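You operate a simulated robot arm through the tools that you are given. There is no shell and no other tool. Be economical: measure what you need, move in short steps, check, and stop when the job is done.

Carry out the task below with a simulated two-armed robot. There is one attempt and no reset: what you move stays moved.

TASK
Fetch the red-band large vial and stand it on top of the pack of wipes on the worktop of the store rack. Then put the green star wheel with a black grip on the top of the setting bench. Then press the test button three times. Then lift the lid of the blue bin open. Do these in the order given. Set down upright: red-band large vial.
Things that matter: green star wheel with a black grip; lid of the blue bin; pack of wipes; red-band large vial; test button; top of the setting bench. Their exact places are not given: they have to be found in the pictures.

It is judged by the outcome, as a careful person would: the job done as asked, and still so three seconds after it is handed in. It fails if anything else is knocked over, pushed out of place, dropped, spilled or broken. A push-on lid holds only when it is set on centred and level and pressed home; a screw cap is set on level and turned clockwise until tight.

THE ROBOT
Two 7-joint arms with fingered hands on one trunk, on a base that drives. Base frame: it is fixed to the floor where the robot stands at the start and does not move with it; the origin is under the middle of the robot, x ahead of it, y to its left, z up; the surface under the hand at the start is at about z = 866. Readings come in mm, degrees, newtons and seconds.
The left shoulder is at the start at [70, 153, 1147], the right one opposite. With the tool pointing down near the work surface each hand reaches from about 420 to 880 mm from the robot's upright axis, wherever it stands, measured 20 degrees to its own side. Places, roughly: green star wheel with a black grip [750, 0, 750]; lid of the blue bin [-4000, -2900, 400]; pack of wipes [-2000, 1750, 1000]; red-band large vial (4x4x8 cm) [500, 0, 900]; test button [500, -500, 900]; top of the setting bench [500, -4900, 900]. Payload 3.9 kg a hand.
Tool frame (each hand has its own): the origin (TCP) lies between the finger pads and is the grasp point; the fingertips stand 30 mm ahead of it; z points along the fingers, y is the line along which they close. The gripper opens to 104 mm. The gripper's body begins 35 mm behind the TCP. The gripper is a hand of 4 fingers: y runs from the thumb to the fingers, the wrist lies at [-17, -104, -178] in the tool frame, and closing takes about 1.5 s.
Orientation is told as [roll, pitch, yaw] about the base's x, y, z axes, in that order, counted from this pose: with the fingers straight down and the wrist toward the robot, the tool's x, y and z point along [0, 1, 0], [1, 0, 0] and [0, 0, -1] of the base frame.

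THE INTERFACE
- The arms move only by the tool drive_tool. It takes "left_series", "right_series" or both (then of equal length, played together; a hand with none holds still); each is a list of rows, each a list of 3 entries, a list of its own where there are three numbers: the turn, a rotation vector about the tool's x, y, z in degrees, then the shift along the tool's x, y, z in mm, then the closure, from 0 (fully open) to 1 (shut). In form: [[[wx, wy, wz], [x, y, z], claw], ...]. A call has 1 to 20 rows; each row shifts and turns the commanded pose from where the row before left it, along the tool's axes as they then stand. A row lasts 0.2 s, in which the tool goes at most 50 mm and 8.6 degrees; a call with a longer step from one row to the next is refused whole, and so is a gripper value outside its range. Where a pose cannot be reached the arm comes as near as it can. A force on the tool above 40 N (or 10 N above the force at the start of the call, whichever is more), or a blocked arm, ends the call early, and 0.2 s more pass. The fingers move at their own pace (about 72 mm/s each) and stop on an object; they squeeze with about 29 N. The grip force told is the motor's: it shows also when the fingers shut on nothing. Time passes only in rows, and 0.2 s behind the last, so rows that do not move let the fingers close. It gives the time, the measured TCP pose, the force on the tool (base axes), the opening and the grip force at its end, in the units of the frame above (readings bear some noise), with the torque about the TCP (base axes, N m) and any sound that the robot's microphone picked up, and new pictures: "pictures" is both (left out), scene, wrist or none (wrist: the cameras of the hands that moved).
- Cameras (640 x 400 px; columns grow to the right, rows downward): "scene" is now at [135.2, -36.1, 1389.9]; the picture's right is [-0.39, -0.92, -0.00], its down [-0.42, 0.18, -0.89] and it looks along [0.82, -0.35, -0.45] (base axes); focal length 220 px, centre (320, 200). "left" rides on the left gripper at [-66, -90, -126] in its tool frame; the picture's right is [-0.78, -0.30, 0.56], its down [0.57, -0.70, 0.42] and it looks along [0.27, 0.65, 0.71] (tool axes); focal length 275 px, centre (320, 200). "right" rides on the right gripper at [66, -90, -126] in its tool frame; the picture's right is [-0.78, 0.30, -0.56], its down [-0.57, -0.70, 0.42] and it looks along [-0.26, 0.65, 0.71] (tool axes); focal length 275 px, centre (320, 200).
- lift_body(by): slides the trunk up (or, below 0, down) by that many mm; the arms and the scene camera ride with it, the base frame stays. It gives what a move gives, with no picture.
- base_move(legs): drives the robot by 1 to 6 legs, each [ahead, turn to the left] in mm and degrees, along the robot's own axes; the way and the turn of a leg run together, so that a leg with both is an arc; at most 1500 mm and 180 degrees a leg. The arms and the cameras ride along, it lands a little off, and it stops where it bumps. It gives what a move gives, and a new picture of the scene camera.
- grasp_type(shape, hand): the hand has 4 fingers and takes this shape, open, in about a second: jaw (thumb against the fingers, like two jaws); tri (thumb and two fingers); tip (a fingertip pinch); poke (one finger out to press); point (the index stretched); flat (the hand flat); cup (the hand cupped); fist (a fist). The gripper value then closes the fingers along that shape, each until it touches; the sizes above hold for jaw. It gives what a move gives, with no picture.
- head_to(pan, tilt): turns the head with the scene camera to pan (to the left, within 86 degrees either way) and tilt (down, from -29 to 69), counted from straight ahead of the robot. It gives what a move gives, and a new picture of the scene camera.
- measure_at(camera, pixels): for up to 12 pixels [column, row] of the newest picture of that camera ("zoom" is the newest enlarged one), the place [x, y, z] in the base frame of the surface seen there, good to about 2 mm. The clock stands still meanwhile.
- close_up(camera, box): a new picture of the part [left, top, right, bottom] of that camera's present view, enlarged. The clock stands still meanwhile.
- job_done(): hands the job in; it is judged then, once.

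Work in short steps. Measure before you move; look again where a grasp or a placing could have gone wrong, and mend it. You have 110 turns and 260 pictures in all, those below and enlarged ones among them. Open the grippers and draw the arms clear of the work before you hand the job in, unless the task says otherwise; then end with one line.

The tools are called after "Emit:" as a command line: name --argument value ..., lists and objects as JSON in quotes. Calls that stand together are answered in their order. drive_tool: Moves the arms, as the interface text tells. Its arguments: {"type":"object","properties":{"left_series":{"type":"array"},"right_series":{"type":"array"},"pictures":{"type":"string","enum":["both","scene","wrist","none"]}},"required":[]} The other tools are called the same way: lift_body (by) slides the trunk up or down; grasp_type (shape, hand) gives the hand a shape; base_move (legs) drives the base; head_to (pan, tilt) turns the head that bears the scene camera; measure_at (camera, pixels) gives the place of the surface under pixels of a picture; close_up (camera, box) takes an enlarged picture of a part of a camera's view; job_done () hands the job in.

At the start:

```text
time: 0.0
left_tool_pos: [597.6, -104.2, 1260.9]
left_ee_rot: [0.1, 0.1, 0.0]
left_ft_force: [-0.4, -1.0, 0.3]
left_ft_torque: [-0.01, 0.01, 0.01]
left_finger_gap: 103.7
left_finger_force: 0.0
left_shape: jaw
right_tool_pos: [413.6, -441.4, 1226.4]
right_ee_rot: [0.0, 0.1, 0.0]
right_ft_force: [0.1, 0.5, -0.3]
right_ft_torque: [0.0, 0.0, -0.05]
right_finger_gap: 103.4
right_finger_force: 0.0
right_shape: jaw
trunk travel left (down, up): [-600.0, 340.0]
robot x, y, heading: [1.2, -4.1, 0.0]
head pan, tilt: [-23.2, 26.8]
```

scene: 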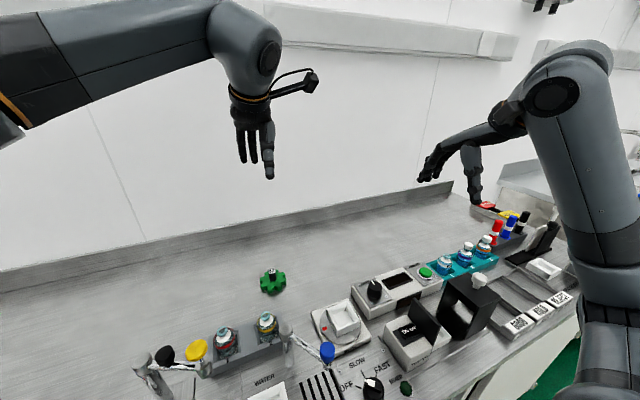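
right: 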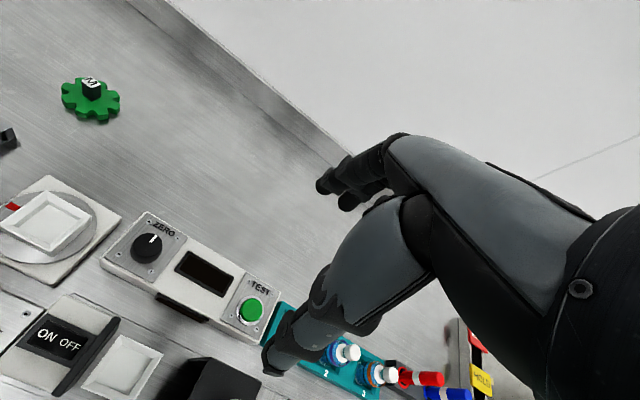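
left: 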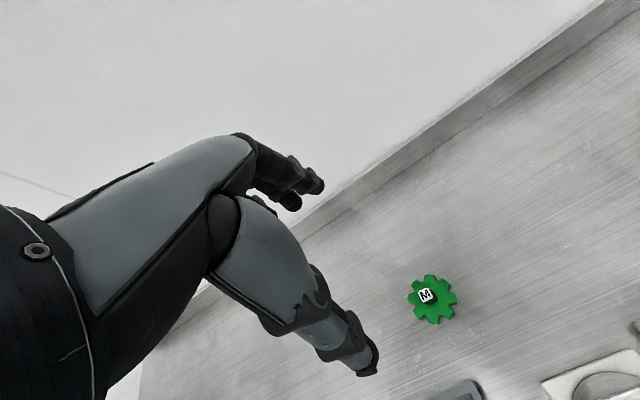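

The scene shows two rack areas with vials (about (225,340),(268,322) and (445-500,260)). I enlarge both to find the red-band vial.

Emit:
close_up --camera "scene" --box '[130, 260, 350, 400]'

Emit:
close_up --camera "scene" --box '[340, 180, 580, 330]'

Emit:
head_to --pan 0 --tilt 50

```text
2.86 times, centred on (240, 330) of scene
```

zoom: 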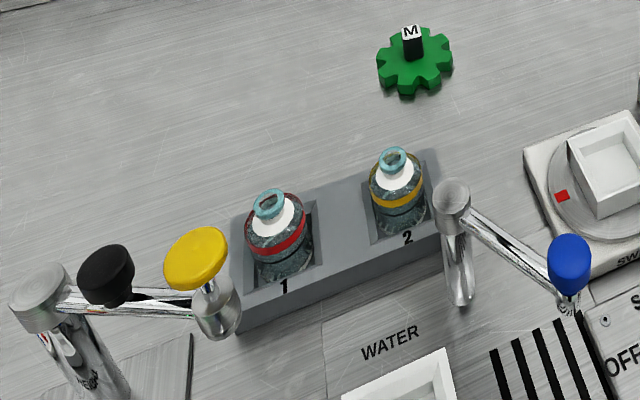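

```text
2.67 times, centred on (460, 255) of scene
```

zoom: 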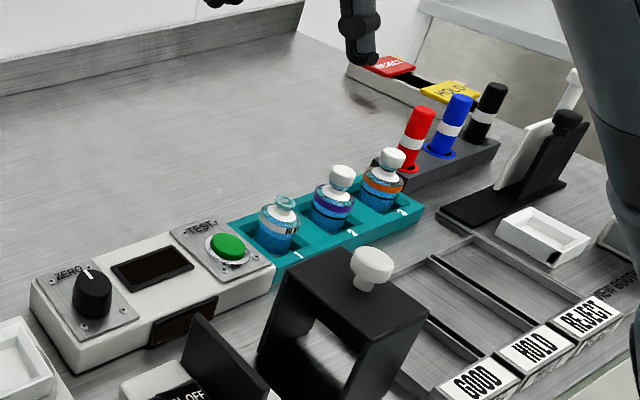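

```text
time: 0.9
left_tool_pos: [597.4, -105.0, 1260.5]
left_ee_rot: [0.0, 0.1, 0.0]
left_ft_force: [0.7, 0.1, 0.1]
left_ft_torque: [-0.01, 0.01, 0.0]
left_finger_gap: 103.9
left_finger_force: 0.0
left_shape: jaw
right_tool_pos: [414.1, -442.3, 1225.6]
right_ee_rot: [0.0, 0.1, 0.1]
right_ft_force: [0.1, 0.9, 0.9]
right_ft_torque: [0.01, 0.01, 0.02]
right_finger_gap: 103.7
right_finger_force: 0.1
right_shape: jaw
trunk travel left (down, up): [-600.0, 340.0]
robot x, y, heading: [-4.4, -2.3, -0.1]
head pan, tilt: [0.0, 50.0]
```

scene: 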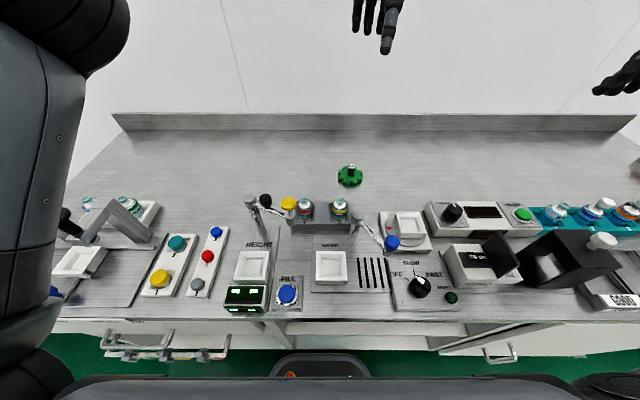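

The red-band vial is at about (304,208) in the well of a grey block, and the star wheel at (350,175). I enlarge there.

Emit:
close_up --camera "scene" --box '[230, 150, 400, 256]'

```text
3.76 times, centred on (315, 203) of scene
```

zoom: 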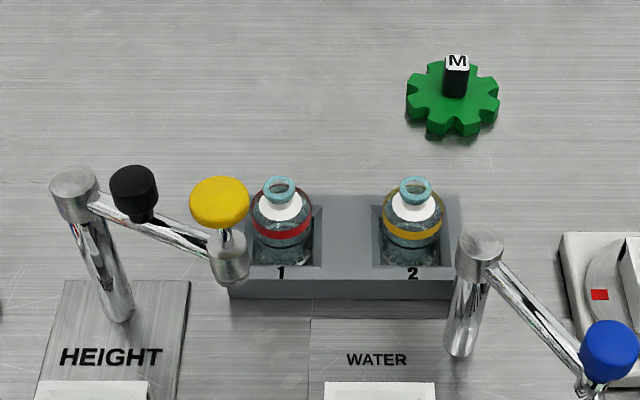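

Emit:
measure_at --camera "zoom" --pixels '[[279, 201], [279, 180], [282, 228], [283, 255], [345, 240], [456, 60], [455, 92], [428, 98], [218, 195], [133, 180], [414, 201], [75, 180]]'

Emit:
close_up --camera "scene" --box '[40, 170, 180, 260]'

```text
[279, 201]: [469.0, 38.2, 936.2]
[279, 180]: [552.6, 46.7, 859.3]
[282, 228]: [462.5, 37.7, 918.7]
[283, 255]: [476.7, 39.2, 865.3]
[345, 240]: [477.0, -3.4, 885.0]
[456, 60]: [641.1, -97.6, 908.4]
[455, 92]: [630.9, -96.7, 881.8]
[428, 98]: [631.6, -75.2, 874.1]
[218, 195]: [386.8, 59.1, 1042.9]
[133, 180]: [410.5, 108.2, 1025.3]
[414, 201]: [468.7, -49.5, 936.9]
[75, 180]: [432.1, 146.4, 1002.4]
```

```text
4.44 times, centred on (110, 215) of scene
```

zoom: 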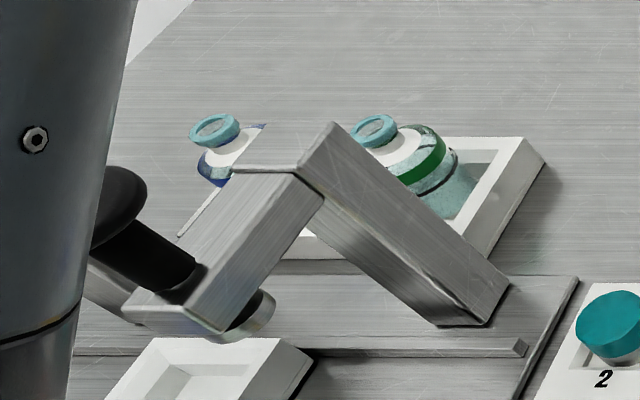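

Red-band vial is at about (482, 38), top about z 945; the neighbour and the yellow knob tap (387,59,1043) stand in the way of the default wrist direction. I take the left arm aside first, and then bring in the right hand with the wrist turned to the right.

Emit:
drive_tool --left_series '[[[0, 0, 0], [45, -8, 0], 0], [[0, 0, 0], [45, -8, 0], 0], [[0, 0, 0], [45, -8, 0], 0], [[0, 0, 0], [45, -8, 0], 0], [[0, 0, 0], [45, -8, 0], 0], [[0, 0, 0], [45, -8, 0], 0], [[0, 0, 0], [45, -8, 0], 0], [[0, 0, 0], [45, -8, 0], 0], [[0, 0, 0], [45, -8, 0], 0], [[0, 0, 0], [45, -8, 0], 0]]' --pictures "none"

Emit:
drive_tool --right_series '[[[0, 0, 0], [45, 6, 0], 0], [[0, 0, 0], [45, 6, 0], 0], [[0, 0, 0], [45, 6, 0], 0], [[0, 0, 0], [45, 6, 0], 0], [[0, 0, 0], [45, 6, 0], 0], [[0, 0, 0], [45, 6, 0], 0], [[0, 0, 0], [45, 6, 0], 0], [[0, 0, 0], [45, 6, 0], 0], [[0, 0, 0], [45, 6, 0], 0], [[0, 0, 0], [45, 6, 0], 0], [[0, 0, 0], [30, 8, 0], 0]]' --pictures "scene"

Emit:
drive_tool --right_series '[[[0, 0, -8.5], [0, 0, 0], 0], [[0, 0, -8.5], [0, 0, 0], 0], [[0, 0, -8.5], [0, 0, 0], 0], [[0, 0, -8.5], [0, 0, 0], 0], [[0, 0, -8.5], [0, 0, 0], 0], [[0, 0, -8.5], [0, 0, 0], 0], [[0, 0, -8.5], [0, 0, 0], 0], [[0, 0, -8.5], [0, 0, 0], 0], [[0, 0, -8.5], [0, 0, 0], 0], [[0, 0, -8.5], [0, 0, 0], 0], [[0, 0, -5], [0, 0, 0], 0]]' --pictures "both"

```text
time: 3.1
left_tool_pos: [515.9, 348.9, 1260.0]
left_ee_rot: [-0.2, 0.1, 0.0]
left_ft_force: [-0.6, 0.7, -0.5]
left_ft_torque: [-0.04, -0.01, 0.02]
left_finger_gap: 103.9
left_finger_force: 0.1
left_shape: jaw
right_tool_pos: [414.0, -440.3, 1227.0]
right_ee_rot: [-0.1, -0.1, 0.0]
right_ft_force: [0.1, 0.5, -0.2]
right_ft_torque: [-0.02, -0.01, -0.02]
right_finger_gap: 103.5
right_finger_force: 0.0
right_shape: jaw
trunk travel left (down, up): [-600.0, 340.0]
robot x, y, heading: [-2.9, 1.6, 0.3]
head pan, tilt: [0.0, 50.0]
```

```text
time: 5.5
left_tool_pos: [517.1, 347.5, 1258.1]
left_ee_rot: [-0.1, 0.0, 0.1]
left_ft_force: [0.6, 0.8, 1.6]
left_ft_torque: [0.02, 0.01, 0.01]
left_finger_gap: 104.0
left_finger_force: 0.2
left_shape: jaw
right_tool_pos: [483.0, 40.4, 1224.4]
right_ee_rot: [0.0, 0.0, 0.0]
right_ft_force: [0.3, -0.7, -0.2]
right_ft_torque: [-0.01, -0.03, 0.0]
right_finger_gap: 103.7
right_finger_force: 0.0
right_shape: jaw
trunk travel left (down, up): [-600.0, 340.0]
robot x, y, heading: [-4.0, 1.5, -0.2]
head pan, tilt: [0.0, 50.0]
```

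scene: 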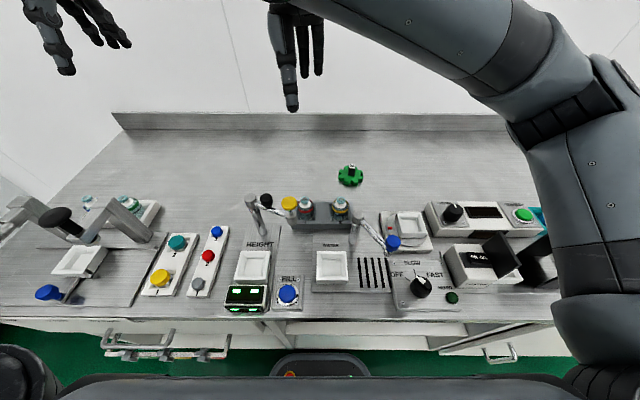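

```text
time: 7.9
left_tool_pos: [518.6, 346.0, 1259.3]
left_ee_rot: [-0.1, 0.0, 0.0]
left_ft_force: [0.6, 0.4, -0.1]
left_ft_torque: [-0.01, 0.0, 0.03]
left_finger_gap: 103.6
left_finger_force: 0.0
left_shape: jaw
right_tool_pos: [482.9, 38.1, 1225.4]
right_ee_rot: [0.0, 0.0, 90.2]
right_ft_force: [-0.4, -0.1, 0.4]
right_ft_torque: [0.03, 0.02, 0.03]
right_finger_gap: 103.7
right_finger_force: 0.2
right_shape: jaw
trunk travel left (down, up): [-600.0, 340.0]
robot x, y, heading: [1.5, -1.4, -0.1]
head pan, tilt: [0.0, 50.0]
```

scene: 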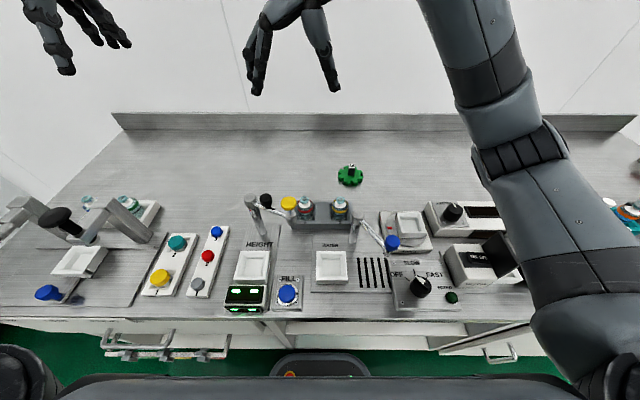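
right: 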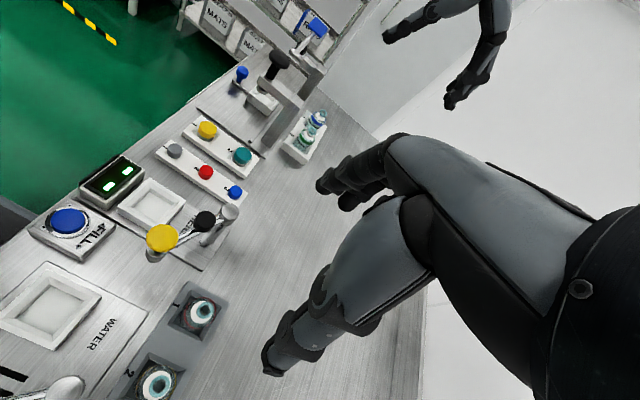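

The hand is above the vial with wrist to the right. I measure the vial mouth at (203,312) and obstacles in both views.

Emit:
close_up --camera "right" --box '[100, 220, 300, 345]'

Emit:
measure_at --camera "scene" --pixels '[[393, 243], [357, 216], [289, 203], [266, 201], [249, 199], [530, 175], [500, 160], [452, 208], [500, 250]]'

```text
3.20 times, centred on (200, 282) of right
```

zoom: 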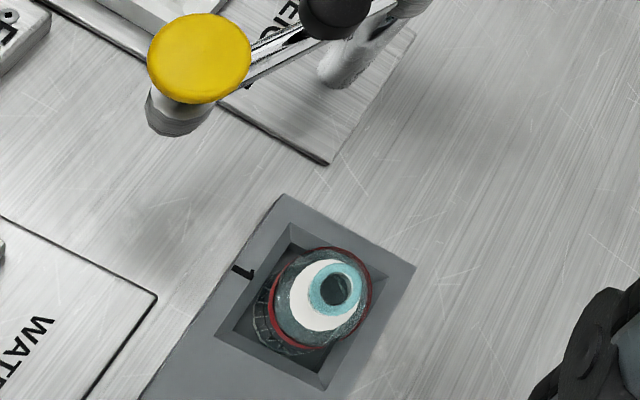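

```text
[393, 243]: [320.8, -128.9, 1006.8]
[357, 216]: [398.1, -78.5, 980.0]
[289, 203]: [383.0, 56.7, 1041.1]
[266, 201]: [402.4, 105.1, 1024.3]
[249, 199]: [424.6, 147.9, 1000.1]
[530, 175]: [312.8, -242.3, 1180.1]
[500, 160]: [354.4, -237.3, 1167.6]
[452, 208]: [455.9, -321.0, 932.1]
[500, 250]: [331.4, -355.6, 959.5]
```

The forearm would drop near the knobs, so I'll raise the trunk 200 mm so the elbow stays high. First I measure the vial in the enlarged wrist picture.

Emit:
measure_at --camera "zoom" --pixels '[[313, 280], [355, 285], [330, 308], [336, 266], [300, 310], [356, 325], [275, 320], [373, 290], [400, 270]]'

Emit:
lift_body --by 200

```text
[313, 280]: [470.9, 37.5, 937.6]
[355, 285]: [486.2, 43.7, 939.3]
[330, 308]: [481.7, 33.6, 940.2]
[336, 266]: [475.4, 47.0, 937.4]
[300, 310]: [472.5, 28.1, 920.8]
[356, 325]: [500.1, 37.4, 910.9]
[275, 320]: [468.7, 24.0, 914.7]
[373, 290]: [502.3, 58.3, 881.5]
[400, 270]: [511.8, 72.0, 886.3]
```

```text
time: 10.0
left_tool_pos: [517.9, 344.7, 1459.5]
left_ee_rot: [0.0, 0.0, 0.0]
left_ft_force: [-0.5, 0.1, 0.1]
left_ft_torque: [0.0, -0.01, 0.02]
left_finger_gap: 103.3
left_finger_force: 0.0
left_shape: jaw
right_tool_pos: [482.4, 38.6, 1426.8]
right_ee_rot: [0.0, 0.0, 89.9]
right_ft_force: [-0.4, 0.4, -0.5]
right_ft_torque: [0.01, 0.01, -0.02]
right_finger_gap: 103.9
right_finger_force: 0.0
right_shape: jaw
trunk travel left (down, up): [-800.0, 140.0]
robot x, y, heading: [0.2, 1.7, 0.1]
head pan, tilt: [0.0, 50.0]
```

Vial axis ≈ (480,40), top 938. I descend to z ≈1010 above it.

Emit:
drive_tool --right_series '[[[0, 0, 0], [2, 1, 46], 0.1], [[0, 0, 0], [0, 0, 46], 0.1], [[0, 0, 0], [0, 0, 46], 0.1], [[0, 0, 0], [0, 0, 46], 0.1], [[0, 0, 0], [0, 0, 46], 0.1], [[0, 0, 0], [0, 0, 46], 0.1], [[0, 0, 0], [0, 0, 46], 0.1], [[0, 0, 0], [0, 0, 46], 0.1], [[0, 0, 0], [0, 0, 46], 0.1], [[0, 0, 0], [0, 0, 0], 0.1]]'

```text
time: 12.2
left_tool_pos: [518.9, 346.6, 1460.3]
left_ee_rot: [0.0, 0.0, 0.1]
left_ft_force: [-0.4, -1.1, 0.2]
left_ft_torque: [-0.03, 0.02, 0.0]
left_finger_gap: 103.6
left_finger_force: 0.0
left_shape: jaw
right_tool_pos: [482.0, 36.9, 1009.7]
right_ee_rot: [0.0, 0.0, 90.0]
right_ft_force: [0.8, 0.3, 0.0]
right_ft_torque: [0.01, -0.02, 0.02]
right_finger_gap: 93.9
right_finger_force: 0.0
right_shape: jaw
trunk travel left (down, up): [-800.0, 140.0]
robot x, y, heading: [0.5, 2.1, 0.0]
head pan, tilt: [0.0, 50.0]
```

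scene: 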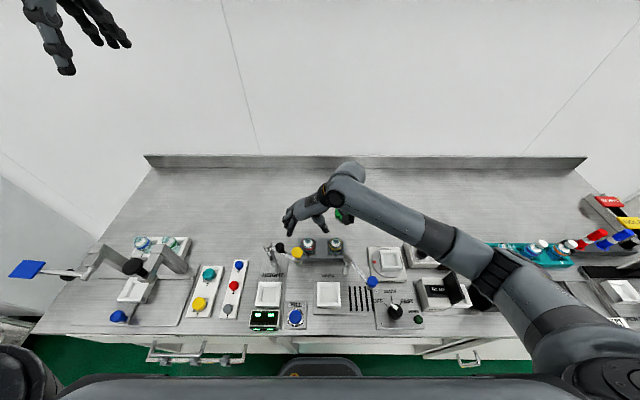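
right: 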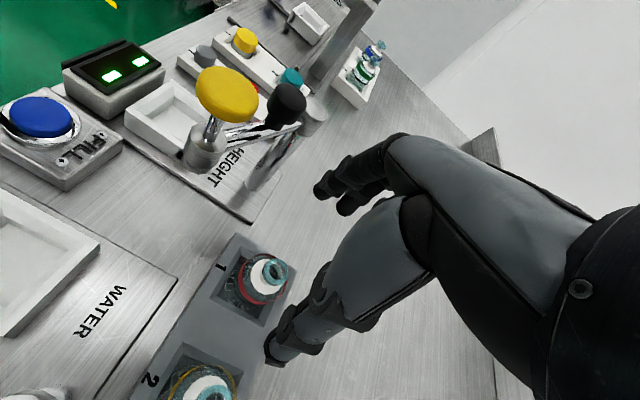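

I check where thumb and finger tips are relative to the vial.

Emit:
measure_at --camera "right" --pixels '[[278, 350], [275, 362], [322, 190], [347, 203], [268, 265], [262, 280], [290, 340], [330, 205]]'

Emit:
close_up --camera "scene" --box '[250, 150, 410, 290]'

```text
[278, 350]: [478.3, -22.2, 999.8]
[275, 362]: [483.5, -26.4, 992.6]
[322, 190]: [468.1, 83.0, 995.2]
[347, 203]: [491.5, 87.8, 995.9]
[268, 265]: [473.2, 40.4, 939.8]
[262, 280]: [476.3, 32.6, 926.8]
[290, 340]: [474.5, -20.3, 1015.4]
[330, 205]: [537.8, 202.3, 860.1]
```

```text
2.86 times, centred on (330, 220) of scene
```

zoom: 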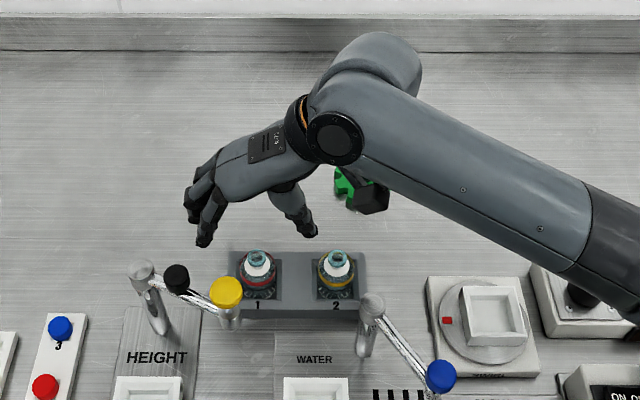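

Thumb tip y≈-24 comes close to the neighbour vial, so I narrow the opening to ~72 mm, centre, then descend to z≈925.

Emit:
drive_tool --right_series '[[[0, 0, 0], [2, 3, 0], 0.3], [[0, 0, 0], [0, 0, 15], 0.3], [[0, 0, 0], [0, 0, 15], 0.3], [[0, 0, 0], [0, 0, 15], 0.3], [[0, 0, 0], [0, 0, 15], 0.3], [[0, 0, 0], [0, 0, 0], 0.3]]' --pictures "wrist"

```text
time: 13.6
left_tool_pos: [517.1, 346.5, 1458.8]
left_ee_rot: [0.0, 0.0, 0.0]
left_ft_force: [0.4, 0.4, 0.0]
left_ft_torque: [0.05, -0.01, -0.01]
left_finger_gap: 103.6
left_finger_force: 0.0
left_shape: jaw
right_tool_pos: [479.2, 41.4, 951.5]
right_ee_rot: [0.0, 0.0, 90.0]
right_ft_force: [0.9, -1.0, 0.5]
right_ft_torque: [0.04, 0.02, 0.01]
right_finger_gap: 72.8
right_finger_force: 0.1
right_shape: jaw
trunk travel left (down, up): [-800.0, 140.0]
robot x, y, heading: [0.2, -0.6, 0.2]
head pan, tilt: [0.0, 50.0]
```

right: 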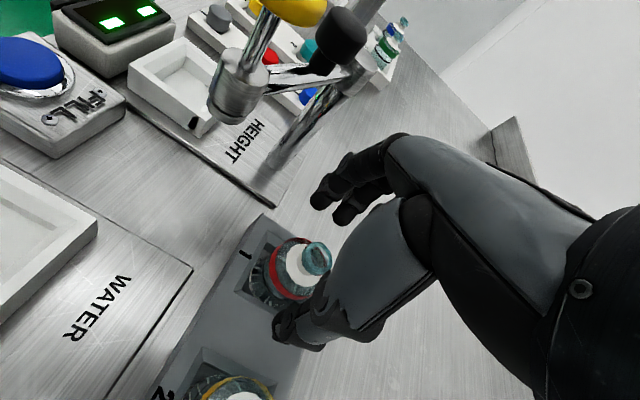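

Clear so far; I descend 25 mm more and close on the body.

Emit:
drive_tool --right_series '[[[0, 0, 0], [0, 0, 13], 0.3], [[0, 0, 0], [0, 0, 13], 0.3], [[0, 0, 0], [0, 0, 0], 0.3], [[0, 0, 0], [0, 0, 0], 0.5], [[0, 0, 0], [0, 0, 0], 0.7], [[0, 0, 0], [0, 0, 0], 0.9], [[0, 0, 0], [0, 0, 0], 0.9], [[0, 0, 0], [0, 0, 0], 0.9]]' --pictures "wrist"

```text
time: 15.4
left_tool_pos: [518.8, 345.4, 1458.5]
left_ee_rot: [0.0, 0.1, 0.0]
left_ft_force: [-0.3, -0.3, -0.6]
left_ft_torque: [-0.02, -0.02, 0.01]
left_finger_gap: 103.8
left_finger_force: 0.0
left_shape: jaw
right_tool_pos: [478.4, 42.5, 926.2]
right_ee_rot: [0.0, 0.0, 89.9]
right_ft_force: [0.2, -1.3, -1.2]
right_ft_torque: [-0.08, -0.01, -0.02]
right_finger_gap: 31.4
right_finger_force: 28.9
right_shape: jaw
trunk travel left (down, up): [-800.0, 140.0]
robot x, y, heading: [0.1, -1.6, -0.1]
head pan, tilt: [0.0, 50.0]
```

right: 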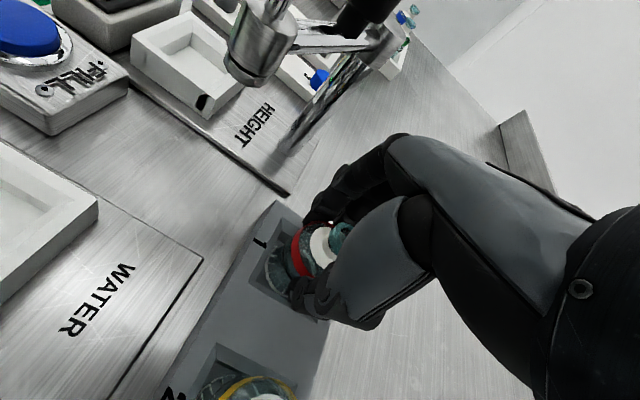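

Gripped (gap 31, 29 N). I lift a little and look.

Emit:
drive_tool --right_series '[[[0, 0, 0], [0, 0, -10], 1], [[0, 0, 0], [0, 0, -15], 1], [[0, 0, 0], [0, 0, -20], 1], [[0, 0, 0], [0, 0, -30], 1], [[0, 0, 0], [0, 0, -40], 1], [[0, 0, 0], [0, 0, -40], 1], [[0, 0, 0], [0, 0, 0], 1]]' --pictures "both"

Emit:
close_up --camera "right" --box '[240, 170, 400, 330]'

```text
time: 17.0
left_tool_pos: [519.9, 346.0, 1460.0]
left_ee_rot: [0.0, 0.0, 0.0]
left_ft_force: [-1.5, -0.2, 0.3]
left_ft_torque: [0.04, -0.01, -0.01]
left_finger_gap: 103.6
left_finger_force: 0.0
left_shape: jaw
right_tool_pos: [477.3, 42.1, 1080.7]
right_ee_rot: [0.0, -0.1, 90.0]
right_ft_force: [0.0, 0.2, -0.2]
right_ft_torque: [-0.03, -0.01, -0.03]
right_finger_gap: 31.5
right_finger_force: 29.2
right_shape: jaw
trunk travel left (down, up): [-800.0, 140.0]
robot x, y, heading: [-1.8, -1.2, -0.0]
head pan, tilt: [0.0, 50.0]
```

scene: 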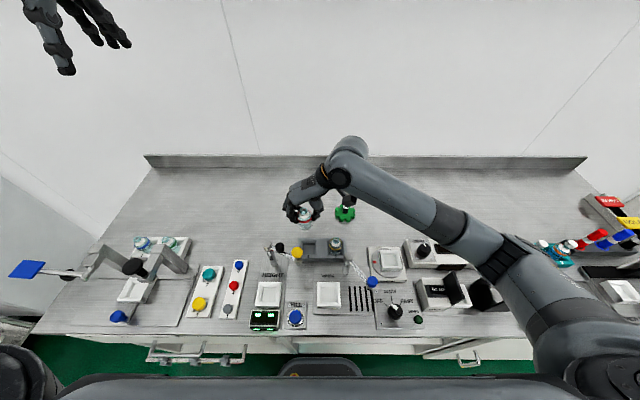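
right: 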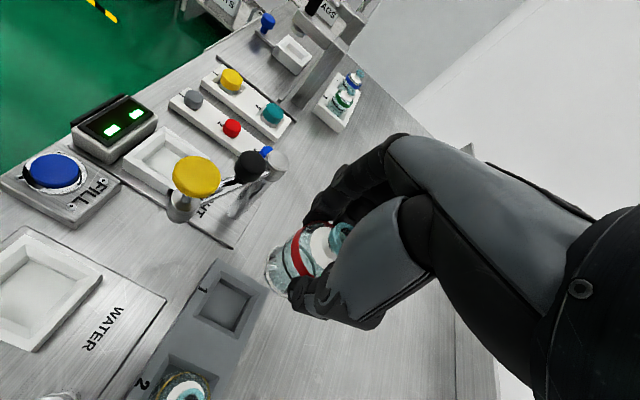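

```text
2.50 times, centred on (320, 250) of right
```

zoom: 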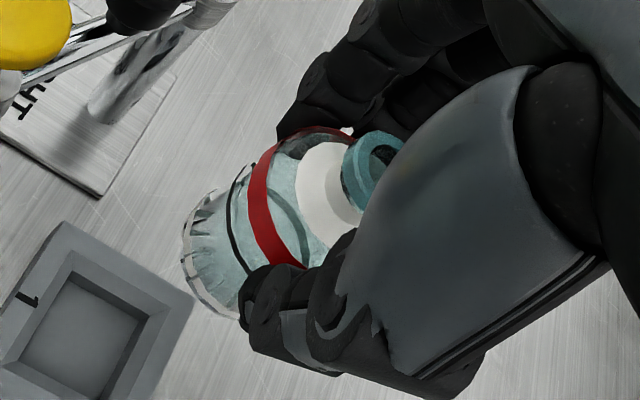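

Vial is out of its well. I raise it another 100 mm, back away from the bench and turn left toward the store rack to look.

Emit:
drive_tool --right_series '[[[0, 0, 0], [0, 0, -40], 1], [[0, 0, 0], [0, 0, -40], 1], [[0, 0, 0], [0, 0, -30], 1], [[0, 0, 0], [0, 0, 0], 1]]' --pictures "none"

Emit:
base_move --legs '[[-500, 0]]'

Emit:
head_to --pan 86 --tilt 20

```text
time: 18.0
left_tool_pos: [517.5, 345.5, 1459.9]
left_ee_rot: [0.0, 0.0, 0.0]
left_ft_force: [-0.7, -0.5, -0.1]
left_ft_torque: [0.05, 0.0, -0.03]
left_finger_gap: 103.8
left_finger_force: 0.1
left_shape: jaw
right_tool_pos: [479.2, 42.0, 1190.3]
right_ee_rot: [0.1, 0.0, 90.1]
right_ft_force: [-0.2, -0.6, -1.3]
right_ft_torque: [-0.02, 0.03, -0.01]
right_finger_gap: 31.3
right_finger_force: 29.0
right_shape: jaw
trunk travel left (down, up): [-800.0, 140.0]
robot x, y, heading: [1.1, -1.6, 0.1]
head pan, tilt: [0.0, 50.0]
```

```text
time: 21.0
left_tool_pos: [11.6, 348.7, 1458.1]
left_ee_rot: [0.0, 0.1, 0.6]
left_ft_force: [1.1, 0.4, -0.1]
left_ft_torque: [0.01, 0.02, 0.01]
left_finger_gap: 103.8
left_finger_force: 0.0
left_shape: jaw
right_tool_pos: [-24.7, 43.8, 1190.5]
right_ee_rot: [0.0, 0.0, 90.7]
right_ft_force: [0.4, -0.4, -1.0]
right_ft_torque: [0.04, 0.01, 0.0]
right_finger_gap: 31.2
right_finger_force: 29.3
right_shape: jaw
trunk travel left (down, up): [-800.0, 140.0]
robot x, y, heading: [-504.4, -1.7, 0.7]
head pan, tilt: [0.0, 50.0]
```

scene: 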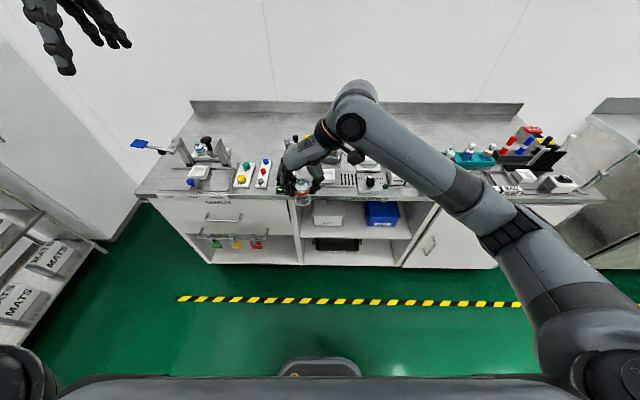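

```text
time: 22.6
left_tool_pos: [10.9, 348.8, 1459.1]
left_ee_rot: [0.0, 0.1, 0.7]
left_ft_force: [0.1, 0.3, 0.6]
left_ft_torque: [-0.01, -0.03, 0.0]
left_finger_gap: 104.0
left_finger_force: 0.1
left_shape: jaw
right_tool_pos: [-25.7, 44.7, 1191.3]
right_ee_rot: [-0.1, -0.1, 90.6]
right_ft_force: [0.0, 0.5, 0.2]
right_ft_torque: [0.05, 0.04, -0.02]
right_finger_gap: 31.2
right_finger_force: 29.0
right_shape: jaw
trunk travel left (down, up): [-800.0, 140.0]
robot x, y, heading: [-505.9, 1.6, 0.6]
head pan, tilt: [85.9, 20.0]
```

scene: 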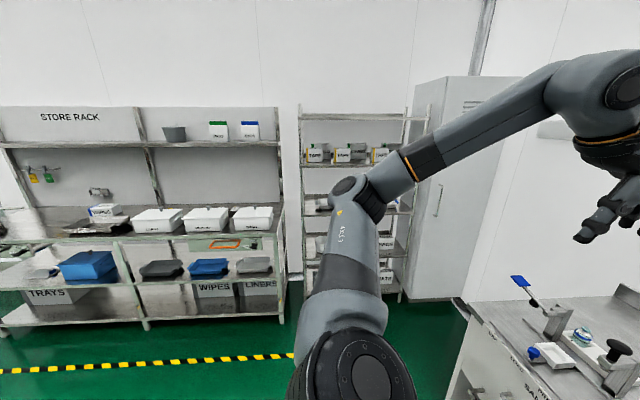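

The store rack is to the left; something like a wipes pack at (105,210). I enlarge and measure.

Emit:
close_up --camera "scene" --box '[30, 170, 200, 276]'

Emit:
measure_at --camera "scene" --pixels '[[105, 210], [60, 240], [150, 240], [280, 235], [10, 300], [20, 175], [40, 147], [280, 139], [180, 230]]'

```text
3.76 times, centred on (115, 223) of scene
```

zoom: 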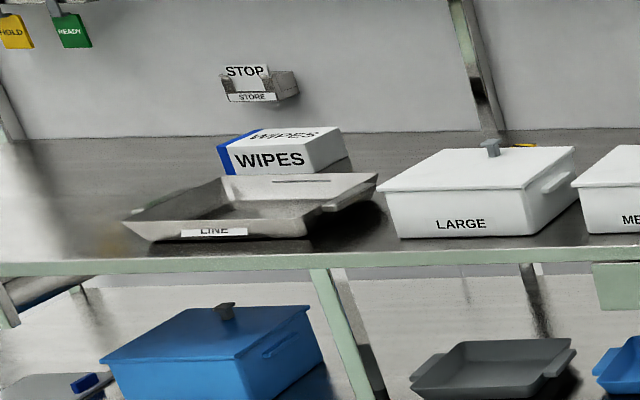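

```text
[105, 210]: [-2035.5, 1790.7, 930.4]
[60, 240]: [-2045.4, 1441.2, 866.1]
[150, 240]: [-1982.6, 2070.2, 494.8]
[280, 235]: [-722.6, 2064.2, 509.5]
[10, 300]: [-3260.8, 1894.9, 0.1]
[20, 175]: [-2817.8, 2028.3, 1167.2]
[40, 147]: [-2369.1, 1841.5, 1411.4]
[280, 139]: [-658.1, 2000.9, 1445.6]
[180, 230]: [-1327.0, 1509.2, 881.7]
```

Wipes pack at about (-2035,1790..). I measure its corners.

Emit:
measure_at --camera "zoom" --pixels '[[230, 148], [325, 148], [338, 131], [262, 132], [228, 168], [320, 165], [345, 150], [340, 180], [195, 178], [280, 178], [360, 178], [390, 250]]'

```text
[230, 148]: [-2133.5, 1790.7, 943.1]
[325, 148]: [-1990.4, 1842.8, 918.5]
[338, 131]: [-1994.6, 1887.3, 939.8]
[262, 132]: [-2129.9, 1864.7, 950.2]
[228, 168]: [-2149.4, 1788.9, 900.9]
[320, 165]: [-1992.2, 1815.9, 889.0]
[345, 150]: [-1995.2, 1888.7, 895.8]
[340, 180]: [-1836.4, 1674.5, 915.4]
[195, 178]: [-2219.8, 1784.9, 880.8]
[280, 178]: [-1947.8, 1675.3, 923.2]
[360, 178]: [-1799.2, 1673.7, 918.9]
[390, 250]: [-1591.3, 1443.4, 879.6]
```

The pack's top is z≈950, centred about (-2067,1842). I turn and drive toward it, staying well off the rack, then look again.

Emit:
base_move --legs '[[0, 146], [1300, 0], [0, -56]]'

Emit:
head_to --pan 10 --tilt 35

```text
time: 37.4
left_tool_pos: [-1880.9, 1246.5, 1459.5]
left_ee_rot: [0.0, 0.0, 89.3]
left_ft_force: [-0.5, 0.7, -0.2]
left_ft_torque: [-0.02, -0.02, -0.01]
left_finger_gap: 103.4
left_finger_force: 0.1
left_shape: jaw
right_tool_pos: [-1576.9, 1203.1, 1191.6]
right_ee_rot: [0.0, 0.0, 179.2]
right_ft_force: [0.1, -0.4, -0.7]
right_ft_torque: [-0.01, -0.03, 0.02]
right_finger_gap: 31.1
right_finger_force: 28.9
right_shape: jaw
trunk travel left (down, up): [-800.0, 140.0]
robot x, y, heading: [-1544.6, 723.8, 89.2]
head pan, tilt: [85.9, 20.0]
```

scene: 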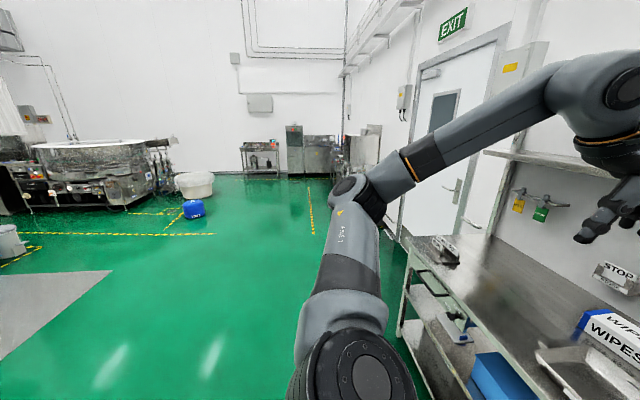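

```text
time: 38.9
left_tool_pos: [-1879.9, 1247.2, 1459.5]
left_ee_rot: [0.0, 0.1, 89.2]
left_ft_force: [-0.2, 0.3, 0.1]
left_ft_torque: [0.02, 0.04, 0.0]
left_finger_gap: 103.5
left_finger_force: 0.0
left_shape: jaw
right_tool_pos: [-1575.9, 1203.7, 1190.9]
right_ee_rot: [0.0, 0.1, 179.1]
right_ft_force: [0.2, -0.6, -1.0]
right_ft_torque: [0.01, -0.03, 0.02]
right_finger_gap: 30.9
right_finger_force: 29.0
right_shape: jaw
trunk travel left (down, up): [-800.0, 140.0]
robot x, y, heading: [-1539.7, 719.8, 89.0]
head pan, tilt: [10.0, 35.0]
```

scene: 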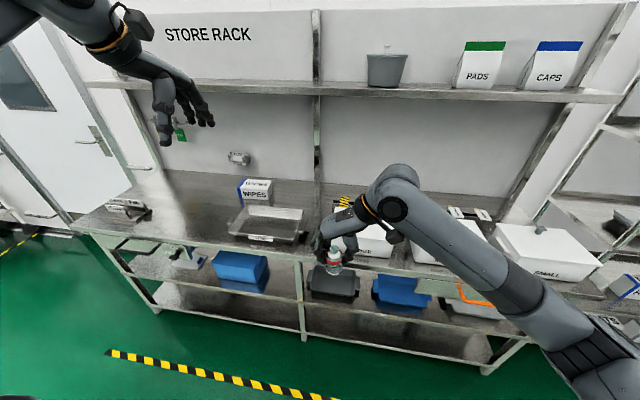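

I drive to about (-2130,1080) facing the rack, hand still high, then check position.

Emit:
base_move --legs '[[0, 60], [690, 0], [0, -59]]'

Emit:
head_to --pan 0 --tilt 40

```text
time: 47.9
left_tool_pos: [-2471.1, 1598.5, 1460.1]
left_ee_rot: [0.0, 0.2, 89.6]
left_ft_force: [-0.3, -0.3, -0.8]
left_ft_torque: [0.04, 0.0, 0.04]
left_finger_gap: 103.8
left_finger_force: 0.0
left_shape: jaw
right_tool_pos: [-2167.4, 1557.3, 1191.3]
right_ee_rot: [0.0, 0.0, 179.7]
right_ft_force: [0.6, -0.1, -0.6]
right_ft_torque: [0.02, 0.02, 0.05]
right_finger_gap: 31.2
right_finger_force: 28.8
right_shape: jaw
trunk travel left (down, up): [-800.0, 140.0]
robot x, y, heading: [-2123.3, 1078.8, 89.8]
head pan, tilt: [10.0, 35.0]
```

scene: 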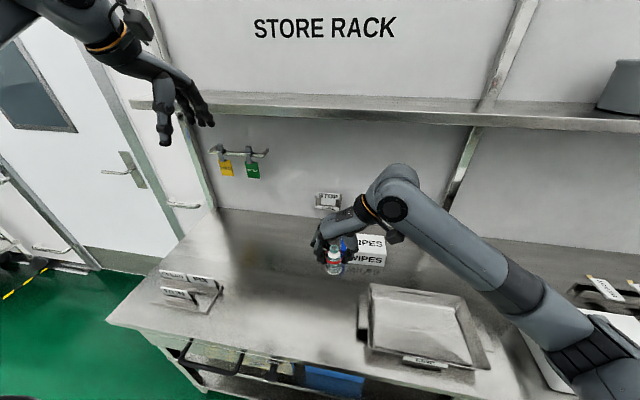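

```text
time: 48.6
left_tool_pos: [-2470.9, 1598.2, 1458.8]
left_ee_rot: [0.0, 0.1, 89.7]
left_ft_force: [0.0, -0.3, -0.2]
left_ft_torque: [0.01, -0.03, -0.03]
left_finger_gap: 103.5
left_finger_force: 0.0
left_shape: jaw
right_tool_pos: [-2166.4, 1557.1, 1190.9]
right_ee_rot: [0.0, 0.0, 179.7]
right_ft_force: [-1.4, 0.5, 0.2]
right_ft_torque: [-0.02, 0.0, -0.02]
right_finger_gap: 31.0
right_finger_force: 29.4
right_shape: jaw
trunk travel left (down, up): [-800.0, 140.0]
robot x, y, heading: [-2128.0, 1077.6, 89.6]
head pan, tilt: [0.0, 40.0]
```

scene: 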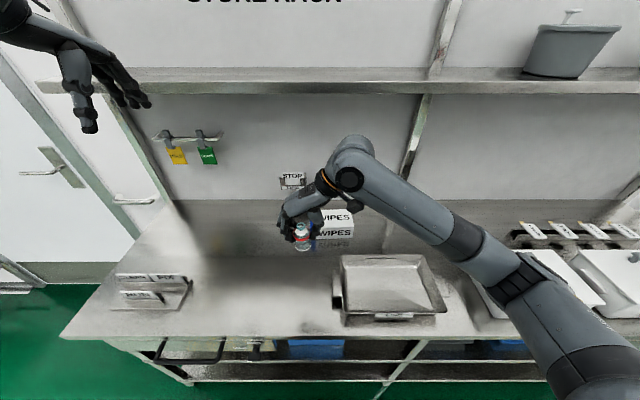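

I measure the pack and the vial from here.

Emit:
close_up --camera "scene" --box '[250, 150, 410, 330]'

Emit:
close_up --camera "right" --box '[0, 0, 640, 400]'

```text
2.22 times, centred on (330, 240) of scene
```

zoom: 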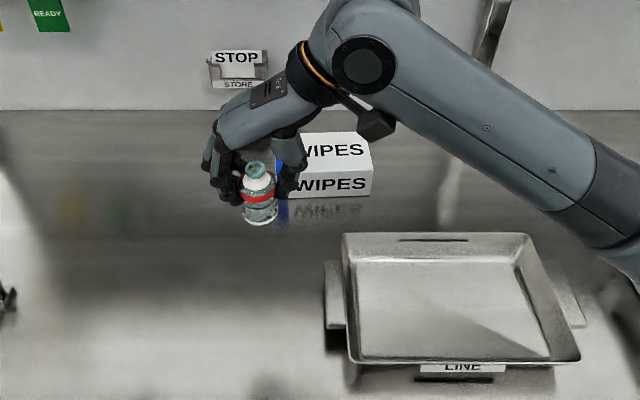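

```text
1.00 times, centred on (320, 200) of right (not enlarged: the box is as wide or as high as the picture)
```

zoom: 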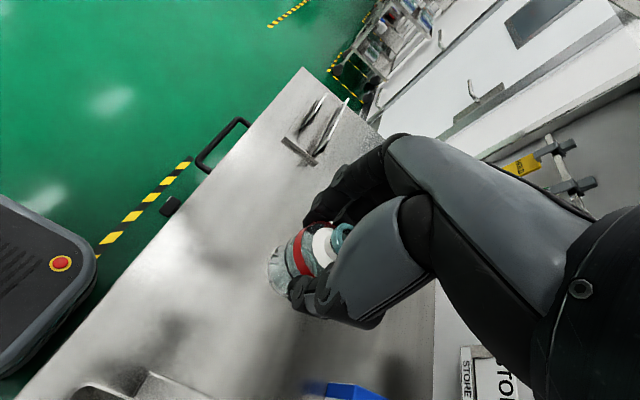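

I measure the pack corners in the scene picture and the vial's rim/base.

Emit:
measure_at --camera "scene" --pixels '[[352, 225], [350, 212], [325, 227], [330, 214], [352, 235], [317, 226], [338, 221], [302, 249], [301, 228], [302, 225], [340, 255], [435, 260]]'

Emit:
measure_at --camera "right" --pixels '[[340, 230], [338, 240], [275, 265], [290, 285], [325, 240], [300, 255]]'

```text
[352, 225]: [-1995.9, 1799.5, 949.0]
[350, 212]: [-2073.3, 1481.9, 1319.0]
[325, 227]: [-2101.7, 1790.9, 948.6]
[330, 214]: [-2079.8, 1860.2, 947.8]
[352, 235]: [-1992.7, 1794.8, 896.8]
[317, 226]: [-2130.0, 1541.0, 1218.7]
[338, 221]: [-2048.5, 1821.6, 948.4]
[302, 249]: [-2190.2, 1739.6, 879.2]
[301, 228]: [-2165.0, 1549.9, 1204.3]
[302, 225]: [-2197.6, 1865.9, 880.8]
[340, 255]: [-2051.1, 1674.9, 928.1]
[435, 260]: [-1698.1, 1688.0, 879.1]
```

```text
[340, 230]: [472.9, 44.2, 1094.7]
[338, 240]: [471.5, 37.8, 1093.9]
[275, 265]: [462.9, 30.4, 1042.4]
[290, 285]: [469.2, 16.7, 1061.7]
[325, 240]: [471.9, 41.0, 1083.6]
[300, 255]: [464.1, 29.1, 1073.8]
```

Pack top is z≈948.5, centre (-2067,1845); vial base is 66 mm below TCP. I lower to 1085 and reach over the pack.

Emit:
drive_tool --right_series '[[[0, 0, 0], [0, 0, 35], 1], [[0, 0, 0], [0, 0, 35], 1], [[0, 0, 0], [0, 0, 35], 1], [[0, 0, 0], [-35, -12, 0], 1], [[0, 0, 0], [-35, -12, 0], 1], [[0, 0, 0], [-35, -12, 0], 1], [[0, 0, 0], [-35, -12, 0], 1], [[0, 0, 0], [-35, -12, 0], 1], [[0, 0, 0], [-35, -12, 0], 1], [[0, 0, 0], [-35, -12, 0], 1], [[0, 0, 0], [-35, -15, 0], 1], [[0, 0, 0], [0, 0, 0], 1]]'

```text
time: 51.2
left_tool_pos: [-2470.4, 1600.0, 1460.0]
left_ee_rot: [0.0, 0.0, 89.6]
left_ft_force: [0.1, -0.3, 0.6]
left_ft_torque: [0.0, -0.05, 0.0]
left_finger_gap: 103.8
left_finger_force: 0.0
left_shape: jaw
right_tool_pos: [-2065.1, 1783.2, 1084.8]
right_ee_rot: [0.1, 0.1, 179.6]
right_ft_force: [0.4, -0.6, 0.3]
right_ft_torque: [0.01, 0.0, 0.01]
right_finger_gap: 30.9
right_finger_force: 29.0
right_shape: jaw
right hand out of reach, approached as far as the arm can: row 10, 11
trunk travel left (down, up): [-800.0, 140.0]
robot x, y, heading: [-2129.2, 1076.3, 89.6]
head pan, tilt: [0.0, 40.0]
```

scene: 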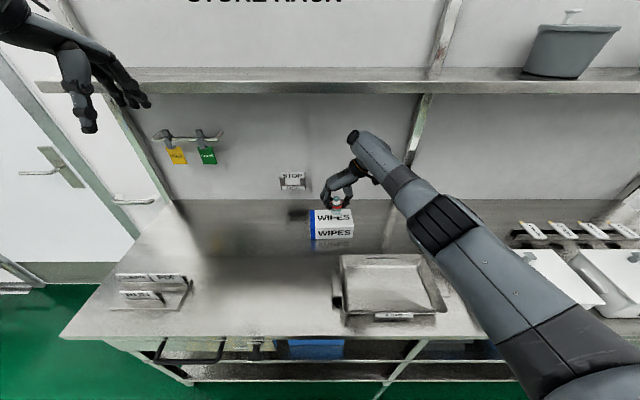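
right: 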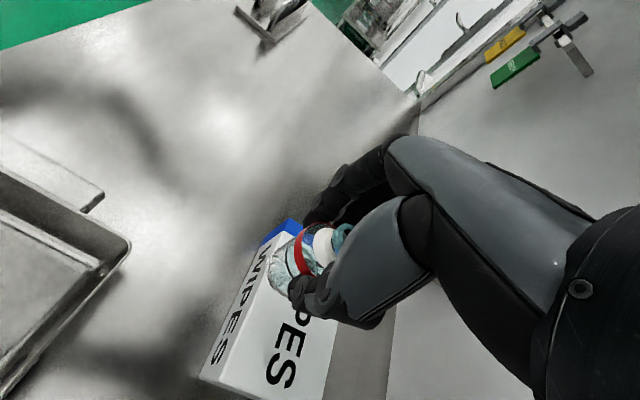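

The arm is at full reach at y=1783; the base still has over 100 mm of room compared to its stance at the bench, so I drive 75 mm forward.

Emit:
base_move --legs '[[75, 0]]'

```text
time: 52.3
left_tool_pos: [-2467.1, 1669.3, 1461.7]
left_ee_rot: [0.2, 0.1, 89.8]
left_ft_force: [-0.6, -0.1, -0.4]
left_ft_torque: [-0.05, -0.03, 0.02]
left_finger_gap: 103.6
left_finger_force: 0.1
left_shape: jaw
right_tool_pos: [-2064.3, 1875.5, 1083.3]
right_ee_rot: [0.0, 0.0, 179.6]
right_ft_force: [0.3, 0.6, -1.1]
right_ft_torque: [-0.08, 0.02, -0.01]
right_finger_gap: 30.9
right_finger_force: 28.9
right_shape: jaw
trunk travel left (down, up): [-800.0, 140.0]
robot x, y, heading: [-2124.6, 1150.3, 89.4]
head pan, tilt: [0.0, 40.0]
```

scene: 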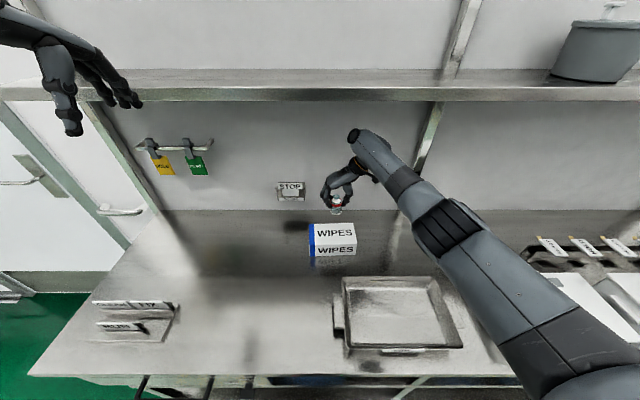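

Now TCP is at y=1875; I pull back 32 mm to y≈1843 and lower part-way.

Emit:
drive_tool --right_series '[[[0, 0, 0], [16, 0, 0], 1], [[0, 0, 0], [16, 0, 0], 1], [[0, 0, 0], [0, 0, 0], 1], [[0, 0, 0], [0, 0, 0], 1]]' --pictures "none"

```text
time: 53.3
left_tool_pos: [-2469.7, 1640.2, 1469.0]
left_ee_rot: [0.3, -1.1, 89.9]
left_ft_force: [0.0, -0.5, 0.0]
left_ft_torque: [0.05, 0.01, 0.0]
left_finger_gap: 103.9
left_finger_force: 0.2
left_shape: jaw
right_tool_pos: [-2065.6, 1822.2, 1094.4]
right_ee_rot: [-1.1, 0.1, 179.7]
right_ft_force: [-0.4, -0.8, 0.4]
right_ft_torque: [0.02, -0.05, 0.0]
right_finger_gap: 31.0
right_finger_force: 29.2
right_shape: jaw
trunk travel left (down, up): [-800.0, 140.0]
robot x, y, heading: [-2128.7, 1148.6, 89.7]
head pan, tilt: [0.0, 40.0]
```

The whole robot seems to sway about 1°; I wait and read again.

Emit:
drive_tool --right_series '[[[0, 0, 0], [0, 0, 0], 1], [[0, 0, 0], [0, 0, 0], 1], [[0, 0, 0], [0, 0, 0], 1], [[0, 0, 0], [0, 0, 0], 1], [[0, 0, 0], [0, 0, 0], 1]]' --pictures "both"

```text
time: 54.5
left_tool_pos: [-2469.5, 1646.9, 1466.8]
left_ee_rot: [0.2, -0.7, 89.6]
left_ft_force: [-0.3, 0.7, 0.4]
left_ft_torque: [0.04, 0.01, 0.01]
left_finger_gap: 104.3
left_finger_force: 0.1
left_shape: jaw
right_tool_pos: [-2065.9, 1827.8, 1090.4]
right_ee_rot: [-0.9, 0.1, 179.8]
right_ft_force: [-0.8, 0.0, 0.0]
right_ft_torque: [0.02, 0.01, 0.0]
right_finger_gap: 31.0
right_finger_force: 29.1
right_shape: jaw
trunk travel left (down, up): [-800.0, 140.0]
robot x, y, heading: [-2125.8, 1150.2, 89.4]
head pan, tilt: [0.0, 40.0]
```

scene: 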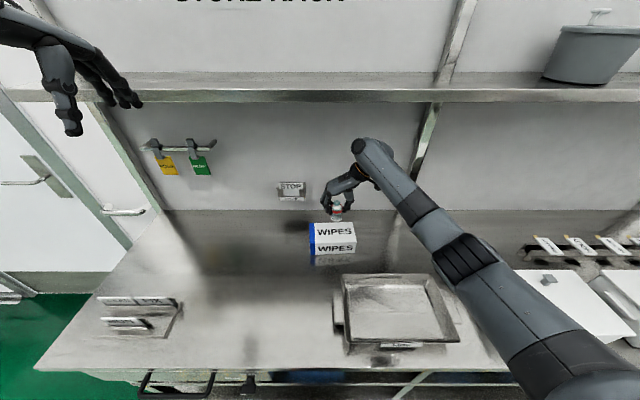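
right: 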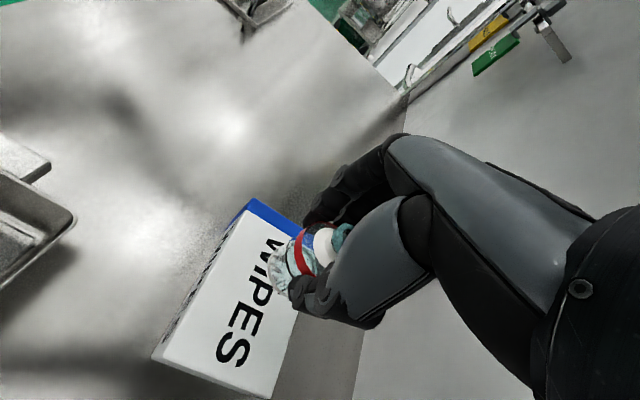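

Sway is subsiding (−1.1 → −0.8°). I wait further.

Emit:
drive_tool --right_series '[[[0, 0, 0], [0, 0, 0], 1], [[0, 0, 0], [0, 0, 0], 1], [[0, 0, 0], [0, 0, 0], 1], [[0, 0, 0], [0, 0, 0], 1], [[0, 0, 0], [0, 0, 0], 1], [[0, 0, 0], [0, 0, 0], 1], [[0, 0, 0], [0, 0, 0], 1], [[0, 0, 0], [0, 0, 0], 1], [[0, 0, 0], [0, 0, 0], 1], [[0, 0, 0], [0, 0, 0], 1], [[0, 0, 0], [0, 0, 0], 1], [[0, 0, 0], [0, 0, 0], 1], [[0, 0, 0], [0, 0, 0], 1], [[0, 0, 0], [0, 0, 0], 1], [[0, 0, 0], [0, 0, 0], 1]]' --pictures "none"

```text
time: 57.7
left_tool_pos: [-2469.5, 1650.2, 1465.5]
left_ee_rot: [0.2, -0.8, 89.7]
left_ft_force: [-0.4, 0.0, -0.1]
left_ft_torque: [0.03, 0.01, 0.01]
left_finger_gap: 103.6
left_finger_force: 0.0
left_shape: jaw
right_tool_pos: [-2066.0, 1830.9, 1088.8]
right_ee_rot: [-0.8, 0.0, 179.6]
right_ft_force: [-0.8, -0.3, 0.2]
right_ft_torque: [0.0, 0.03, -0.03]
right_finger_gap: 31.0
right_finger_force: 28.9
right_shape: jaw
trunk travel left (down, up): [-800.0, 140.0]
robot x, y, heading: [-2128.9, 1153.3, 89.4]
head pan, tilt: [0.0, 40.0]
```

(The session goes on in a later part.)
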